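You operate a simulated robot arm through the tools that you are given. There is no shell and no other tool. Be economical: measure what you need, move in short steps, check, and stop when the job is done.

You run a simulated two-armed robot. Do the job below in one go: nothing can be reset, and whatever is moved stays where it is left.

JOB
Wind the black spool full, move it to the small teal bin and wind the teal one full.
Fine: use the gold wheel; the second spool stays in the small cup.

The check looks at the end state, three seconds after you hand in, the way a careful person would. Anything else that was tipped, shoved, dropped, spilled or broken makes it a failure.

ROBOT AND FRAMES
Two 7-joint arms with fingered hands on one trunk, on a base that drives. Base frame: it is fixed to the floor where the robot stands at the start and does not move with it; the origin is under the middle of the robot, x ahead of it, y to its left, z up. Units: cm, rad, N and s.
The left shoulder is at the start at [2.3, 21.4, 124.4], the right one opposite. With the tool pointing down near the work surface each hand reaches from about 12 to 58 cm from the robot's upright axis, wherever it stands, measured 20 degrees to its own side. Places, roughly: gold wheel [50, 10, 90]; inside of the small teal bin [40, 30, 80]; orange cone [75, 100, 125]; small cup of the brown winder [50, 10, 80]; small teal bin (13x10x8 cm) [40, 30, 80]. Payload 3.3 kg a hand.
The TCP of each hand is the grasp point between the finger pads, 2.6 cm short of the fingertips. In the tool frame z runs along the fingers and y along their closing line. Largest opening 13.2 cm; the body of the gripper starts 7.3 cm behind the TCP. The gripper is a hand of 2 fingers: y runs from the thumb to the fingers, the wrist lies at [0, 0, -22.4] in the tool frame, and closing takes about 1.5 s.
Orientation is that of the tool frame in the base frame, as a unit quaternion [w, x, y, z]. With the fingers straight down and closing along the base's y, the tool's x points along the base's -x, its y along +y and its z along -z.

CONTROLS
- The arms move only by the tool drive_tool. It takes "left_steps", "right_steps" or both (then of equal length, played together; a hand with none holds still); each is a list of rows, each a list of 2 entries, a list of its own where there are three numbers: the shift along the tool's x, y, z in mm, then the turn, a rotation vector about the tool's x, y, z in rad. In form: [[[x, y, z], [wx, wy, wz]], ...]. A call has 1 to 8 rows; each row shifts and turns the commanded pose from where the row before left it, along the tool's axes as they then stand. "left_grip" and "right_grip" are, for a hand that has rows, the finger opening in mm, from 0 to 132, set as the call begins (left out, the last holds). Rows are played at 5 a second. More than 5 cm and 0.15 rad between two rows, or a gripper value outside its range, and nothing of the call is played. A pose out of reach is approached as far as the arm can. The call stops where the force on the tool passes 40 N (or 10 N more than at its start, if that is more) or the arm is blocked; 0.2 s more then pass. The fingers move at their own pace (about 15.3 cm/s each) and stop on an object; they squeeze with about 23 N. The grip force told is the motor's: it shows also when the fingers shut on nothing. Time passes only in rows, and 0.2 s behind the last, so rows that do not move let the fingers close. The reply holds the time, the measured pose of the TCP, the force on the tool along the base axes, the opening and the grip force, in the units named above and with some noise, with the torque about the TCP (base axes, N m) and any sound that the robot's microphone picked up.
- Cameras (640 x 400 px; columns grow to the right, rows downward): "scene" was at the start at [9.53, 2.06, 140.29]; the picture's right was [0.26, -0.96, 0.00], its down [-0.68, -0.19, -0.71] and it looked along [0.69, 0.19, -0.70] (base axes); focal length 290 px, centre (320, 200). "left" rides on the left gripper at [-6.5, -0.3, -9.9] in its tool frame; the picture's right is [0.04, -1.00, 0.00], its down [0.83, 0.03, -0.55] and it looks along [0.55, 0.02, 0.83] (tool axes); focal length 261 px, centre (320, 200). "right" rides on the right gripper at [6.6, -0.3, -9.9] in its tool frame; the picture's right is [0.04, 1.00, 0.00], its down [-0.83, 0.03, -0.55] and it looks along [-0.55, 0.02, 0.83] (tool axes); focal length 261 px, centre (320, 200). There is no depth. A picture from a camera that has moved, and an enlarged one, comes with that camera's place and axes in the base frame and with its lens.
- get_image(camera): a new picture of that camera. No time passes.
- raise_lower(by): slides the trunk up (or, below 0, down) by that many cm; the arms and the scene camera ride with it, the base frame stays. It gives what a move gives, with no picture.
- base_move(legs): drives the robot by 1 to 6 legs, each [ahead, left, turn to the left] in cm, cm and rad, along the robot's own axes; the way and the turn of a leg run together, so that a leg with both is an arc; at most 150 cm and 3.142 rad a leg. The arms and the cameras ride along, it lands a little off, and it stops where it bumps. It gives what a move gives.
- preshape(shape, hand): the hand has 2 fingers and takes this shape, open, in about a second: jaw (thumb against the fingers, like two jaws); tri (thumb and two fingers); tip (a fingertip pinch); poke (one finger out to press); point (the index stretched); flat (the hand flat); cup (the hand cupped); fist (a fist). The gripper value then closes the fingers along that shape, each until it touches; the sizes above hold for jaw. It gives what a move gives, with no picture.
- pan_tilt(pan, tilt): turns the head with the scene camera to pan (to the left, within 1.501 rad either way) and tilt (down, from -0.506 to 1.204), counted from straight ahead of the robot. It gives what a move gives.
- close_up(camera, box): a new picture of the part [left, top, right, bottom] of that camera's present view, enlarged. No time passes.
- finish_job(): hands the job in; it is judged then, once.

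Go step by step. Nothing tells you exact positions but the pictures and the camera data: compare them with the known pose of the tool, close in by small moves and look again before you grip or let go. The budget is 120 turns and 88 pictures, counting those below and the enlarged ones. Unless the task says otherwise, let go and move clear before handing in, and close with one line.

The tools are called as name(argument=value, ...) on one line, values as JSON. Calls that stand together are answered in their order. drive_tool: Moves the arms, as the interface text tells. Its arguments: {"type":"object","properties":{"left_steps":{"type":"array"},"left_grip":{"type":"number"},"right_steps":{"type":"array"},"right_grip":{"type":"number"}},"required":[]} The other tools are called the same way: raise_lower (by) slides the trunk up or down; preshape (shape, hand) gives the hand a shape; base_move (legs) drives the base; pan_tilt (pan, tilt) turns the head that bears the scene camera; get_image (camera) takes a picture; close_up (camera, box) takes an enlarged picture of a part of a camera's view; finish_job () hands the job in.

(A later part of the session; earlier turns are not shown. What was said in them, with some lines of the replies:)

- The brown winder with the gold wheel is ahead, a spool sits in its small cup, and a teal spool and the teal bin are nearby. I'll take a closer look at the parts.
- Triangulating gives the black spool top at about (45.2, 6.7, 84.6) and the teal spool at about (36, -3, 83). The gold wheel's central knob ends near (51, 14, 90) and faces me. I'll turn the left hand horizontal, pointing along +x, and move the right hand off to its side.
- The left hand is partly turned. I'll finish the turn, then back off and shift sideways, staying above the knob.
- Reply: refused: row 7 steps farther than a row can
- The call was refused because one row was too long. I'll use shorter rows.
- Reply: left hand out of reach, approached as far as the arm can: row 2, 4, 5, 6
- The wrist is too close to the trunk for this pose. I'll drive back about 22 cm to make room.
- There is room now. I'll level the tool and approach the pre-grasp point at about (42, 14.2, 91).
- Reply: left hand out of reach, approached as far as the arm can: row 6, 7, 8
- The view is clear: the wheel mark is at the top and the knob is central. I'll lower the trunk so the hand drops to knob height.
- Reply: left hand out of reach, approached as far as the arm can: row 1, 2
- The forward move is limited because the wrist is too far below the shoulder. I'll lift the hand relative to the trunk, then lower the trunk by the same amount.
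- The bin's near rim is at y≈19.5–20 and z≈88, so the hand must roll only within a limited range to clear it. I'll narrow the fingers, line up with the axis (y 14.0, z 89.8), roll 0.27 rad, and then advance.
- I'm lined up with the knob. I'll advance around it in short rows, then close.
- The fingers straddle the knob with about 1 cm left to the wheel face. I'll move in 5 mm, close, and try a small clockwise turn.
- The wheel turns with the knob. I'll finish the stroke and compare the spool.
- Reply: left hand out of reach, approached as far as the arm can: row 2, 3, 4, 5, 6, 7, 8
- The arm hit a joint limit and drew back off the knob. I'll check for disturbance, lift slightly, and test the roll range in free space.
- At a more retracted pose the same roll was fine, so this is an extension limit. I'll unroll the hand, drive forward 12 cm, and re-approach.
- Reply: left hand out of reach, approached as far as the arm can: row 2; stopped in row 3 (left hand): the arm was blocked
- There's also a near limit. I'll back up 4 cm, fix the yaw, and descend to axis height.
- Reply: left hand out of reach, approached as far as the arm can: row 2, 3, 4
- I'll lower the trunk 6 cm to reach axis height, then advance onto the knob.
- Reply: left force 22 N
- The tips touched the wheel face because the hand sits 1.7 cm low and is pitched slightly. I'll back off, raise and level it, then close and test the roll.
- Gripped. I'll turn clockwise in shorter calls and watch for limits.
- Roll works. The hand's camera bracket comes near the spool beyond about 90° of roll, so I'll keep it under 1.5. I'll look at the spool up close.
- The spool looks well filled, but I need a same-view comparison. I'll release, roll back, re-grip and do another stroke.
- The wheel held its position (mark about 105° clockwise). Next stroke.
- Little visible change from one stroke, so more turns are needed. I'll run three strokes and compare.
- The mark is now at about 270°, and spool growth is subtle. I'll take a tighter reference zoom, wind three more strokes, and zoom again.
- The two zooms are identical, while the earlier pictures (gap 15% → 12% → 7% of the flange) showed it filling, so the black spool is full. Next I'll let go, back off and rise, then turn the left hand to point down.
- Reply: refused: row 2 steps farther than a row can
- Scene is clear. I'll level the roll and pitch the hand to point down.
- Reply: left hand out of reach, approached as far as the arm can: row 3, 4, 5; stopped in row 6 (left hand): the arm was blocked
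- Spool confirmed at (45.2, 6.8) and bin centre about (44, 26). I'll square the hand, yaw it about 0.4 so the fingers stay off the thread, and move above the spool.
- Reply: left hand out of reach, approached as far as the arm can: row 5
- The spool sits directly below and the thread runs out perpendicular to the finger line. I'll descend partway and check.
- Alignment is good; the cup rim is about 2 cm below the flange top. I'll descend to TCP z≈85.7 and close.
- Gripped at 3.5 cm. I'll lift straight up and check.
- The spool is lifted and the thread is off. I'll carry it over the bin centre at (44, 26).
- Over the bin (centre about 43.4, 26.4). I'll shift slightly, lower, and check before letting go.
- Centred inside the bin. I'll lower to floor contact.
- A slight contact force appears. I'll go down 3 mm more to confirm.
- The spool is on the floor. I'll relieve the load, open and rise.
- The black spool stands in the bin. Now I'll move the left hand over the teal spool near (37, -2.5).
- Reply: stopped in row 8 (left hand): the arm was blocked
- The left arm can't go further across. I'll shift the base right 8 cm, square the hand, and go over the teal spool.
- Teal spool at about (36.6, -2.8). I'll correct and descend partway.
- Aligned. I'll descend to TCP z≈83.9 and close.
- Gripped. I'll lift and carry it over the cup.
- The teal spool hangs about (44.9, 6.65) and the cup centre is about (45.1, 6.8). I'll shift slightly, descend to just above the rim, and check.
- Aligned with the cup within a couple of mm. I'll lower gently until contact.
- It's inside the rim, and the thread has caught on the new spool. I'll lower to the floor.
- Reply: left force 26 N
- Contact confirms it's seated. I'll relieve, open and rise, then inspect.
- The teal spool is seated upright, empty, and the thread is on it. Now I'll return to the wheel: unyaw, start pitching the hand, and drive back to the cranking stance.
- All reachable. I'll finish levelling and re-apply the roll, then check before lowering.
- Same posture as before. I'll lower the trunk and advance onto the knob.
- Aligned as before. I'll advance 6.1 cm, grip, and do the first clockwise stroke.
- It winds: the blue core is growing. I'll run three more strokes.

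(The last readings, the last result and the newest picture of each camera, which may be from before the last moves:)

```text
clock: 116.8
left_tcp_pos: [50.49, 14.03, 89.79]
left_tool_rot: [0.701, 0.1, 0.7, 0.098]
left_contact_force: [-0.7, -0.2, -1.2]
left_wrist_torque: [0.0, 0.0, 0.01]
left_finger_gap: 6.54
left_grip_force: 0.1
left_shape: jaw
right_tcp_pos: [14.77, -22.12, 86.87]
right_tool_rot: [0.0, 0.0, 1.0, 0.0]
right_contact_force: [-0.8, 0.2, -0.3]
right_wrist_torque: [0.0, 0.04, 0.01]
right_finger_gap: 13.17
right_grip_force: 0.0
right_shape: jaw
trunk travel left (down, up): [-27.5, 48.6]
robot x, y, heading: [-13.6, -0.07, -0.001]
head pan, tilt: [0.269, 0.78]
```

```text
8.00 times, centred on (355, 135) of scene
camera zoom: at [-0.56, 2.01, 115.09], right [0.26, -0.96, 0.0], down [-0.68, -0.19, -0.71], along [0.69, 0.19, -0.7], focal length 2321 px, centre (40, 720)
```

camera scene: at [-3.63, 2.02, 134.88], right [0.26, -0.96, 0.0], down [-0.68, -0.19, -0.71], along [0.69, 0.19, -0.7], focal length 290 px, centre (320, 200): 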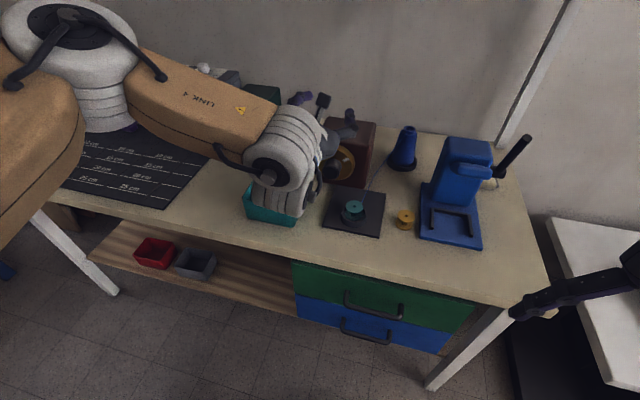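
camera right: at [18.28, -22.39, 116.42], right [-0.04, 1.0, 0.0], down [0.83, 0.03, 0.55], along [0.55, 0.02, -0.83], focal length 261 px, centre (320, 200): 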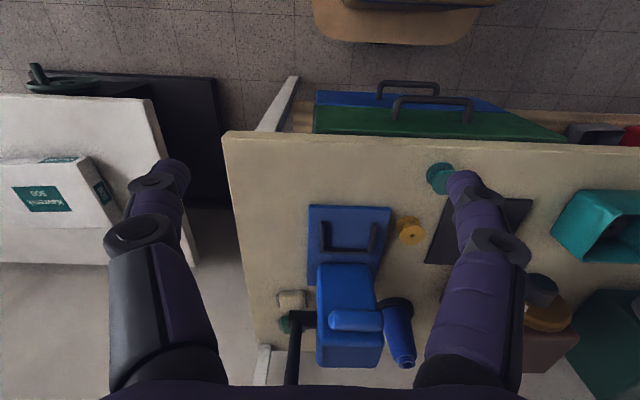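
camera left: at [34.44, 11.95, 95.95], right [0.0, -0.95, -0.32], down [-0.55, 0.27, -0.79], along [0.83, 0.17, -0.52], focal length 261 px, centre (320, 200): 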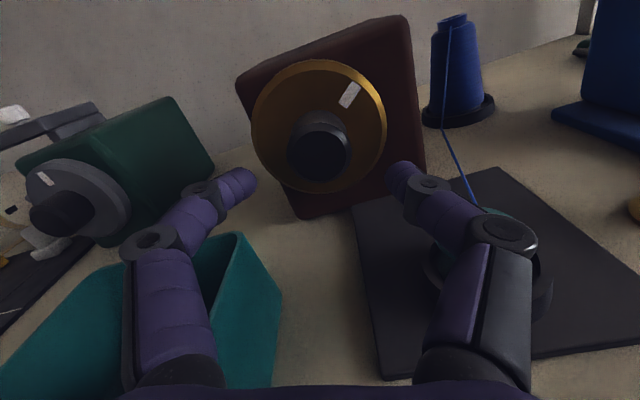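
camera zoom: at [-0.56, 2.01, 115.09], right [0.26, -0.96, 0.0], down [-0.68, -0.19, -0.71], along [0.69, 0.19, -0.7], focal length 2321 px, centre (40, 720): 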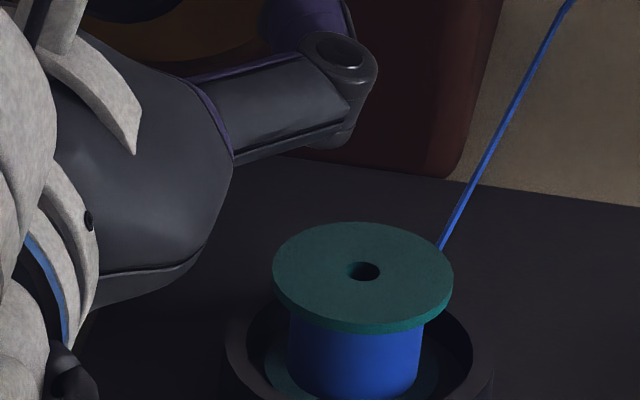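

The blue core is now about 133 px against about 167 when full. Three more strokes.

drive_tool(left_steps=[[[0, 0, 0], [0, 0, 0]], [[0, 0, 0], [0, 0, 0]], [[0, 0, 0], [0, 0, 0]], [[0, 0, 0], [0, 0, 0]], [[0, 0, 0], [0, 0, 0.15]], [[0, 0, 0], [0, 0, 0.15]], [[0, 0, 0], [0, 0, 0.15]]], left_grip=20)

drive_tool(left_steps=[[[0, 0, 0], [0, 0, 0.15]], [[0, 0, 0], [0, 0, 0.15]], [[0, 0, 0], [0, 0, 0.15]], [[0, 0, 0], [0, 0, 0.15]]])

drive_tool(left_steps=[[[0, 0, 0], [0, 0, 0]], [[0, 0, 0], [0, 0, -0.15]], [[0, 0, 0], [0, 0, -0.15]], [[0, 0, 0], [0, 0, -0.15]], [[0, 0, 0], [0, 0, -0.15]], [[0, 0, 0], [0, 0, -0.15]], [[0, 0, 0], [0, 0, -0.15]], [[0, 0, 0], [0, 0, -0.15]]], left_grip=66)

drive_tool(left_steps=[[[0, 0, 0], [0, 0, 0]], [[0, 0, 0], [0, 0, 0]], [[0, 0, 0], [0, 0, 0]], [[0, 0, 0], [0, 0, 0]], [[0, 0, 0], [0, 0, 0.15]], [[0, 0, 0], [0, 0, 0.15]], [[0, 0, 0], [0, 0, 0.15]]], left_grip=20)

drive_tool(left_steps=[[[0, 0, 0], [0, 0, 0.15]], [[0, 0, 0], [0, 0, 0.15]], [[0, 0, 0], [0, 0, 0.15]], [[0, 0, 0], [0, 0, 0.15]]])

drive_tool(left_steps=[[[0, 0, 0], [0, 0, 0]], [[0, 0, 0], [0, 0, -0.15]], [[0, 0, 0], [0, 0, -0.15]], [[0, 0, 0], [0, 0, -0.15]], [[0, 0, 0], [0, 0, -0.15]], [[0, 0, 0], [0, 0, -0.15]], [[0, 0, 0], [0, 0, -0.15]], [[0, 0, 0], [0, 0, -0.15]]], left_grip=66)

close_up(camera="scene", box=[330, 110, 380, 160])

drive_tool(left_steps=[[[0, 0, 0], [0, 0, 0]], [[0, 0, 0], [0, 0, 0]], [[0, 0, 0], [0, 0, 0]], [[0, 0, 0], [0, 0, 0]], [[0, 0, 0], [0, 0, 0.15]], [[0, 0, 0], [0, 0, 0.15]], [[0, 0, 0], [0, 0, 0.15]]], left_grip=20)

drive_tool(left_steps=[[[0, 0, 0], [0, 0, 0.15]], [[0, 0, 0], [0, 0, 0.15]], [[0, 0, 0], [0, 0, 0.15]], [[0, 0, 0], [0, 0, 0.15]]])

drive_tool(left_steps=[[[0, 0, 0], [0, 0, 0]], [[0, 0, 0], [0, 0, -0.15]], [[0, 0, 0], [0, 0, -0.15]], [[0, 0, 0], [0, 0, -0.15]], [[0, 0, 0], [0, 0, -0.15]], [[0, 0, 0], [0, 0, -0.15]], [[0, 0, 0], [0, 0, -0.15]], [[0, 0, 0], [0, 0, -0.15]]], left_grip=66)

close_up(camera="scene", box=[330, 110, 380, 160])

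```text
clock: 118.4
left_tcp_pos: [50.5, 13.89, 89.58]
left_tool_rot: [0.661, 0.255, 0.66, 0.251]
left_contact_force: [0.8, -5.8, -0.3]
left_wrist_torque: [-0.08, 0.01, -0.16]
left_finger_gap: 3.54
left_grip_force: 22.8
left_shape: jaw
right_tcp_pos: [14.72, -22.38, 86.85]
right_tool_rot: [0.001, 0.001, 1.0, 0.001]
right_contact_force: [-0.4, -0.7, -0.2]
right_wrist_torque: [-0.02, -0.02, 0.01]
right_finger_gap: 13.18
right_grip_force: 0.0
right_shape: jaw
trunk travel left (down, up): [-27.5, 48.6]
robot x, y, heading: [-13.54, -0.01, -0.002]
head pan, tilt: [0.269, 0.78]
```

```text
clock: 119.4
left_tcp_pos: [50.48, 13.86, 89.52]
left_tool_rot: [0.556, 0.44, 0.555, 0.436]
left_contact_force: [-1.8, -12.3, -8.7]
left_wrist_torque: [-0.17, 0.3, -0.24]
left_finger_gap: 3.53
left_grip_force: 22.9
left_shape: jaw
right_tcp_pos: [14.72, -22.3, 86.7]
right_tool_rot: [-0.001, 0.001, 1.0, 0.001]
right_contact_force: [0.8, -0.1, 0.3]
right_wrist_torque: [0.01, -0.02, 0.02]
right_finger_gap: 13.2
right_grip_force: 0.1
right_shape: jaw
trunk travel left (down, up): [-27.5, 48.6]
robot x, y, heading: [-13.62, -0.2, -0.002]
head pan, tilt: [0.269, 0.78]
```

```text
clock: 121.2
left_tcp_pos: [50.47, 13.92, 89.66]
left_tool_rot: [0.701, 0.1, 0.7, 0.097]
left_contact_force: [-0.3, 0.5, 0.4]
left_wrist_torque: [0.03, 0.02, 0.0]
left_finger_gap: 6.55
left_grip_force: 0.1
left_shape: jaw
right_tcp_pos: [14.64, -22.18, 86.79]
right_tool_rot: [0.0, 0.001, 1.0, -0.001]
right_contact_force: [0.2, 0.1, 0.0]
right_wrist_torque: [0.01, -0.01, -0.02]
right_finger_gap: 13.21
right_grip_force: 0.1
right_shape: jaw
trunk travel left (down, up): [-27.5, 48.6]
robot x, y, heading: [-13.54, 0.34, -0.003]
head pan, tilt: [0.269, 0.78]
```

```text
clock: 122.8
left_tcp_pos: [50.5, 13.84, 89.6]
left_tool_rot: [0.661, 0.254, 0.66, 0.252]
left_contact_force: [2.4, -6.6, 0.0]
left_wrist_torque: [-0.07, 0.03, -0.15]
left_finger_gap: 3.56
left_grip_force: 23.4
left_shape: jaw
right_tcp_pos: [14.7, -22.26, 86.84]
right_tool_rot: [0.0, 0.001, 1.0, 0.001]
right_contact_force: [-0.7, -0.2, -0.7]
right_wrist_torque: [0.04, 0.01, -0.02]
right_finger_gap: 13.17
right_grip_force: 0.0
right_shape: jaw
trunk travel left (down, up): [-27.5, 48.6]
robot x, y, heading: [-13.54, -0.23, 0.002]
head pan, tilt: [0.269, 0.78]
```

```text
clock: 123.8
left_tcp_pos: [50.48, 13.77, 89.58]
left_tool_rot: [0.557, 0.44, 0.555, 0.435]
left_contact_force: [0.9, -14.1, -7.3]
left_wrist_torque: [-0.16, 0.29, -0.24]
left_finger_gap: 3.51
left_grip_force: 22.4
left_shape: jaw
right_tcp_pos: [14.79, -22.2, 86.7]
right_tool_rot: [-0.001, 0.0, 1.0, 0.001]
right_contact_force: [-0.8, -0.7, -0.5]
right_wrist_torque: [0.0, -0.02, 0.01]
right_finger_gap: 13.17
right_grip_force: 0.1
right_shape: jaw
trunk travel left (down, up): [-27.5, 48.6]
robot x, y, heading: [-13.72, 0.06, -0.003]
head pan, tilt: [0.269, 0.78]
```

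```text
clock: 125.6
left_tcp_pos: [50.47, 14.11, 89.74]
left_tool_rot: [0.701, 0.1, 0.7, 0.097]
left_contact_force: [0.4, 0.4, 0.3]
left_wrist_torque: [-0.01, 0.01, 0.0]
left_finger_gap: 6.57
left_grip_force: 0.0
left_shape: jaw
right_tcp_pos: [14.65, -22.11, 86.76]
right_tool_rot: [0.0, 0.001, 1.0, 0.0]
right_contact_force: [0.9, 1.1, 0.1]
right_wrist_torque: [0.0, -0.02, 0.02]
right_finger_gap: 13.2
right_grip_force: 0.2
right_shape: jaw
trunk travel left (down, up): [-27.5, 48.6]
robot x, y, heading: [-13.41, 0.24, -0.001]
head pan, tilt: [0.269, 0.78]
```

```text
8.00 times, centred on (355, 135) of scene
camera zoom: at [-0.55, 2.01, 115.09], right [0.26, -0.96, 0.0], down [-0.68, -0.19, -0.71], along [0.69, 0.19, -0.7], focal length 2321 px, centre (40, 720)
```

zoom: 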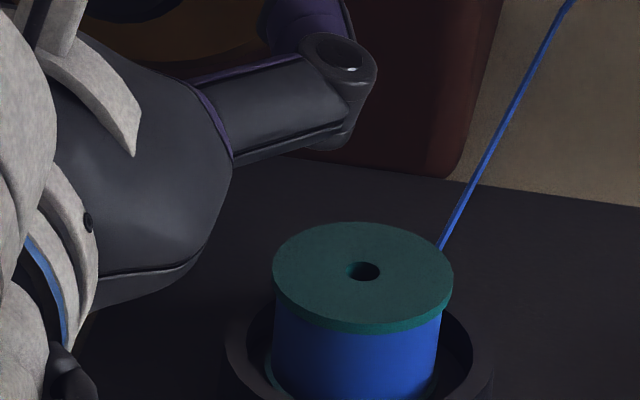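

```text
clock: 127.2
left_tcp_pos: [50.36, 13.84, 89.54]
left_tool_rot: [0.66, 0.255, 0.66, 0.252]
left_contact_force: [4.0, -6.1, -0.1]
left_wrist_torque: [-0.07, 0.01, -0.16]
left_finger_gap: 3.54
left_grip_force: 23.1
left_shape: jaw
right_tcp_pos: [14.67, -22.32, 86.78]
right_tool_rot: [0.0, 0.001, 1.0, 0.0]
right_contact_force: [-0.4, 0.3, 0.0]
right_wrist_torque: [0.02, 0.0, -0.03]
right_finger_gap: 13.19
right_grip_force: 0.1
right_shape: jaw
trunk travel left (down, up): [-27.5, 48.6]
robot x, y, heading: [-13.34, -0.1, -0.001]
head pan, tilt: [0.269, 0.78]
```

```text
clock: 128.2
left_tcp_pos: [50.49, 13.81, 89.49]
left_tool_rot: [0.557, 0.44, 0.555, 0.435]
left_contact_force: [0.0, -13.2, -7.2]
left_wrist_torque: [-0.12, 0.24, -0.3]
left_finger_gap: 3.54
left_grip_force: 22.7
left_shape: jaw
right_tcp_pos: [14.62, -22.38, 86.78]
right_tool_rot: [-0.001, 0.001, 1.0, 0.001]
right_contact_force: [-0.2, 0.5, 0.6]
right_wrist_torque: [0.01, 0.01, 0.04]
right_finger_gap: 13.2
right_grip_force: 0.0
right_shape: jaw
trunk travel left (down, up): [-27.5, 48.6]
robot x, y, heading: [-13.41, 0.09, -0.005]
head pan, tilt: [0.269, 0.78]
```

```text
clock: 130.0
left_tcp_pos: [50.57, 13.93, 89.68]
left_tool_rot: [0.701, 0.099, 0.7, 0.098]
left_contact_force: [-0.5, -0.1, 0.0]
left_wrist_torque: [-0.02, 0.01, 0.0]
left_finger_gap: 6.53
left_grip_force: 0.1
left_shape: jaw
right_tcp_pos: [14.66, -22.15, 86.8]
right_tool_rot: [-0.001, 0.0, 1.0, 0.0]
right_contact_force: [0.3, -0.6, -0.7]
right_wrist_torque: [-0.01, -0.01, 0.03]
right_finger_gap: 13.19
right_grip_force: 0.0
right_shape: jaw
trunk travel left (down, up): [-27.5, 48.6]
robot x, y, heading: [-13.69, -0.03, -0.001]
head pan, tilt: [0.269, 0.78]
```

```text
8.00 times, centred on (355, 135) of scene
camera zoom: at [-0.55, 2.0, 115.09], right [0.26, -0.96, 0.0], down [-0.68, -0.19, -0.71], along [0.69, 0.19, -0.7], focal length 2321 px, centre (40, 720)
```

zoom: 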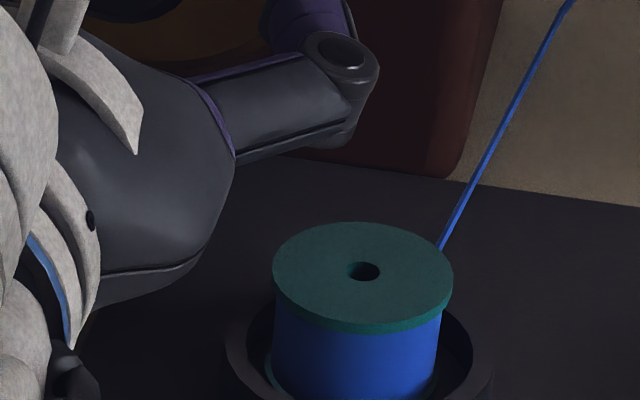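

The teal spool stopped growing between strokes and has the same fill as the black one, so it's full. I'll back off, rise clear, and do a final check.

drive_tool(left_steps=[[[0, 0, -30], [0, 0, 0]], [[0, 0, -30], [0, 0, 0]], [[0, 0, 0], [0, 0, 0]]])

raise_lower(by=22)

base_move(legs=[[-20, 0, 0]])

get_image(camera="scene")

get_image(camera="left")

```text
clock: 130.8
left_tcp_pos: [44.46, 13.98, 89.74]
left_tool_rot: [0.701, 0.101, 0.699, 0.099]
left_contact_force: [0.9, -0.4, 0.4]
left_wrist_torque: [0.01, -0.01, 0.01]
left_finger_gap: 6.54
left_grip_force: 0.0
left_shape: jaw
right_tcp_pos: [14.78, -22.2, 86.9]
right_tool_rot: [-0.001, 0.001, 1.0, 0.0]
right_contact_force: [-0.3, -0.5, -0.1]
right_wrist_torque: [0.03, 0.02, 0.0]
right_finger_gap: 13.2
right_grip_force: 0.0
right_shape: jaw
trunk travel left (down, up): [-27.5, 48.6]
robot x, y, heading: [-13.45, 0.02, -0.002]
head pan, tilt: [0.269, 0.78]
```

```text
clock: 133.1
left_tcp_pos: [44.56, 14.08, 111.64]
left_tool_rot: [0.7, 0.1, 0.7, 0.098]
left_contact_force: [0.3, -0.2, -0.1]
left_wrist_torque: [0.04, -0.02, 0.0]
left_finger_gap: 6.56
left_grip_force: 0.0
left_shape: jaw
right_tcp_pos: [14.8, -22.16, 108.67]
right_tool_rot: [0.0, 0.001, 1.0, -0.001]
right_contact_force: [0.4, 1.2, -0.4]
right_wrist_torque: [0.01, -0.01, -0.03]
right_finger_gap: 13.2
right_grip_force: 0.1
right_shape: jaw
trunk travel left (down, up): [-49.5, 26.6]
robot x, y, heading: [-13.37, -0.07, -0.003]
head pan, tilt: [0.269, 0.78]
```

```text
clock: 134.7
left_tcp_pos: [24.19, 14.19, 111.72]
left_tool_rot: [0.701, 0.1, 0.7, 0.098]
left_contact_force: [0.0, 0.0, 0.4]
left_wrist_torque: [0.0, 0.02, 0.02]
left_finger_gap: 6.56
left_grip_force: 0.0
left_shape: jaw
right_tcp_pos: [-5.53, -22.04, 108.86]
right_tool_rot: [0.001, -0.002, 1.0, -0.002]
right_contact_force: [-0.3, -0.7, -0.1]
right_wrist_torque: [0.01, 0.01, 0.02]
right_finger_gap: 13.21
right_grip_force: 0.0
right_shape: jaw
trunk travel left (down, up): [-49.5, 26.6]
robot x, y, heading: [-33.58, 0.07, 0.004]
head pan, tilt: [0.269, 0.78]
```

```text
14 pictures are left
camera scene: at [-24.07, 2.03, 137.3], right [0.27, -0.96, 0.0], down [-0.68, -0.19, -0.71], along [0.69, 0.19, -0.7], focal length 290 px, centre (320, 200)
```

scene: 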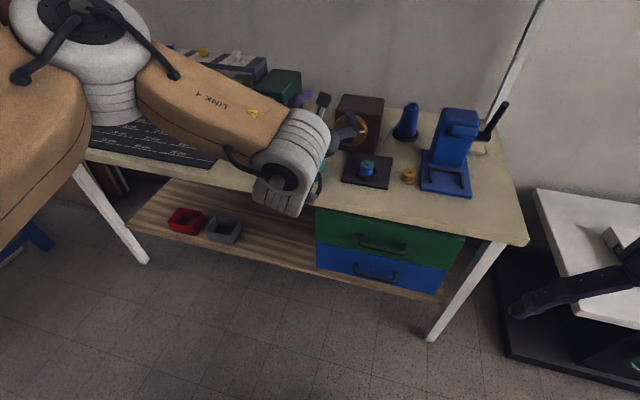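

```text
13 pictures are left
camera left: at [14.29, 12.13, 117.96], right [0.0, -0.95, -0.32], down [-0.55, 0.26, -0.79], along [0.83, 0.18, -0.52], focal length 261 px, centre (320, 200)
```

left: 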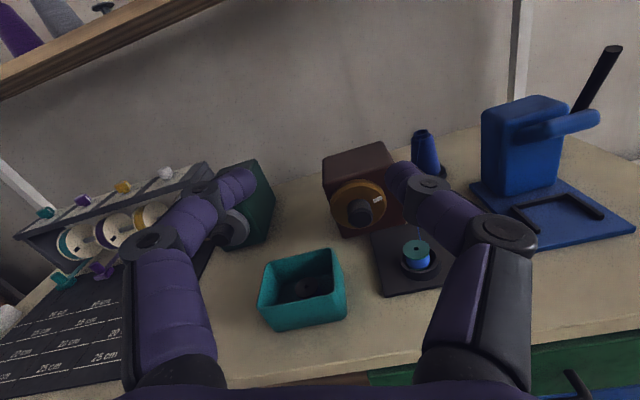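

Everything looks in place. One last close look at the bin and the cup.

close_up(camera="left", box=[250, 200, 450, 340])

```text
2.86 times, centred on (350, 270) of left
camera zoom: at [14.29, 12.13, 117.96], right [0.0, -0.95, -0.32], down [-0.55, 0.26, -0.79], along [0.83, 0.18, -0.52], focal length 745 px, centre (234, 0)
```

zoom: 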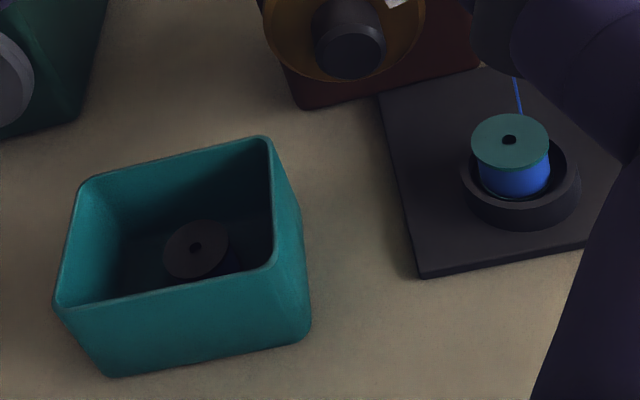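

The black spool stands in the teal bin, and the full teal spool sits in the cup. The hands are clear, so I'm handing in.

finish_job()

```text
The job is handed in.
```

The job is handed in: I wound the black spool full and put it in the small teal bin, then wound the teal spool full and left it in the small cup, turning only the gold wheel.
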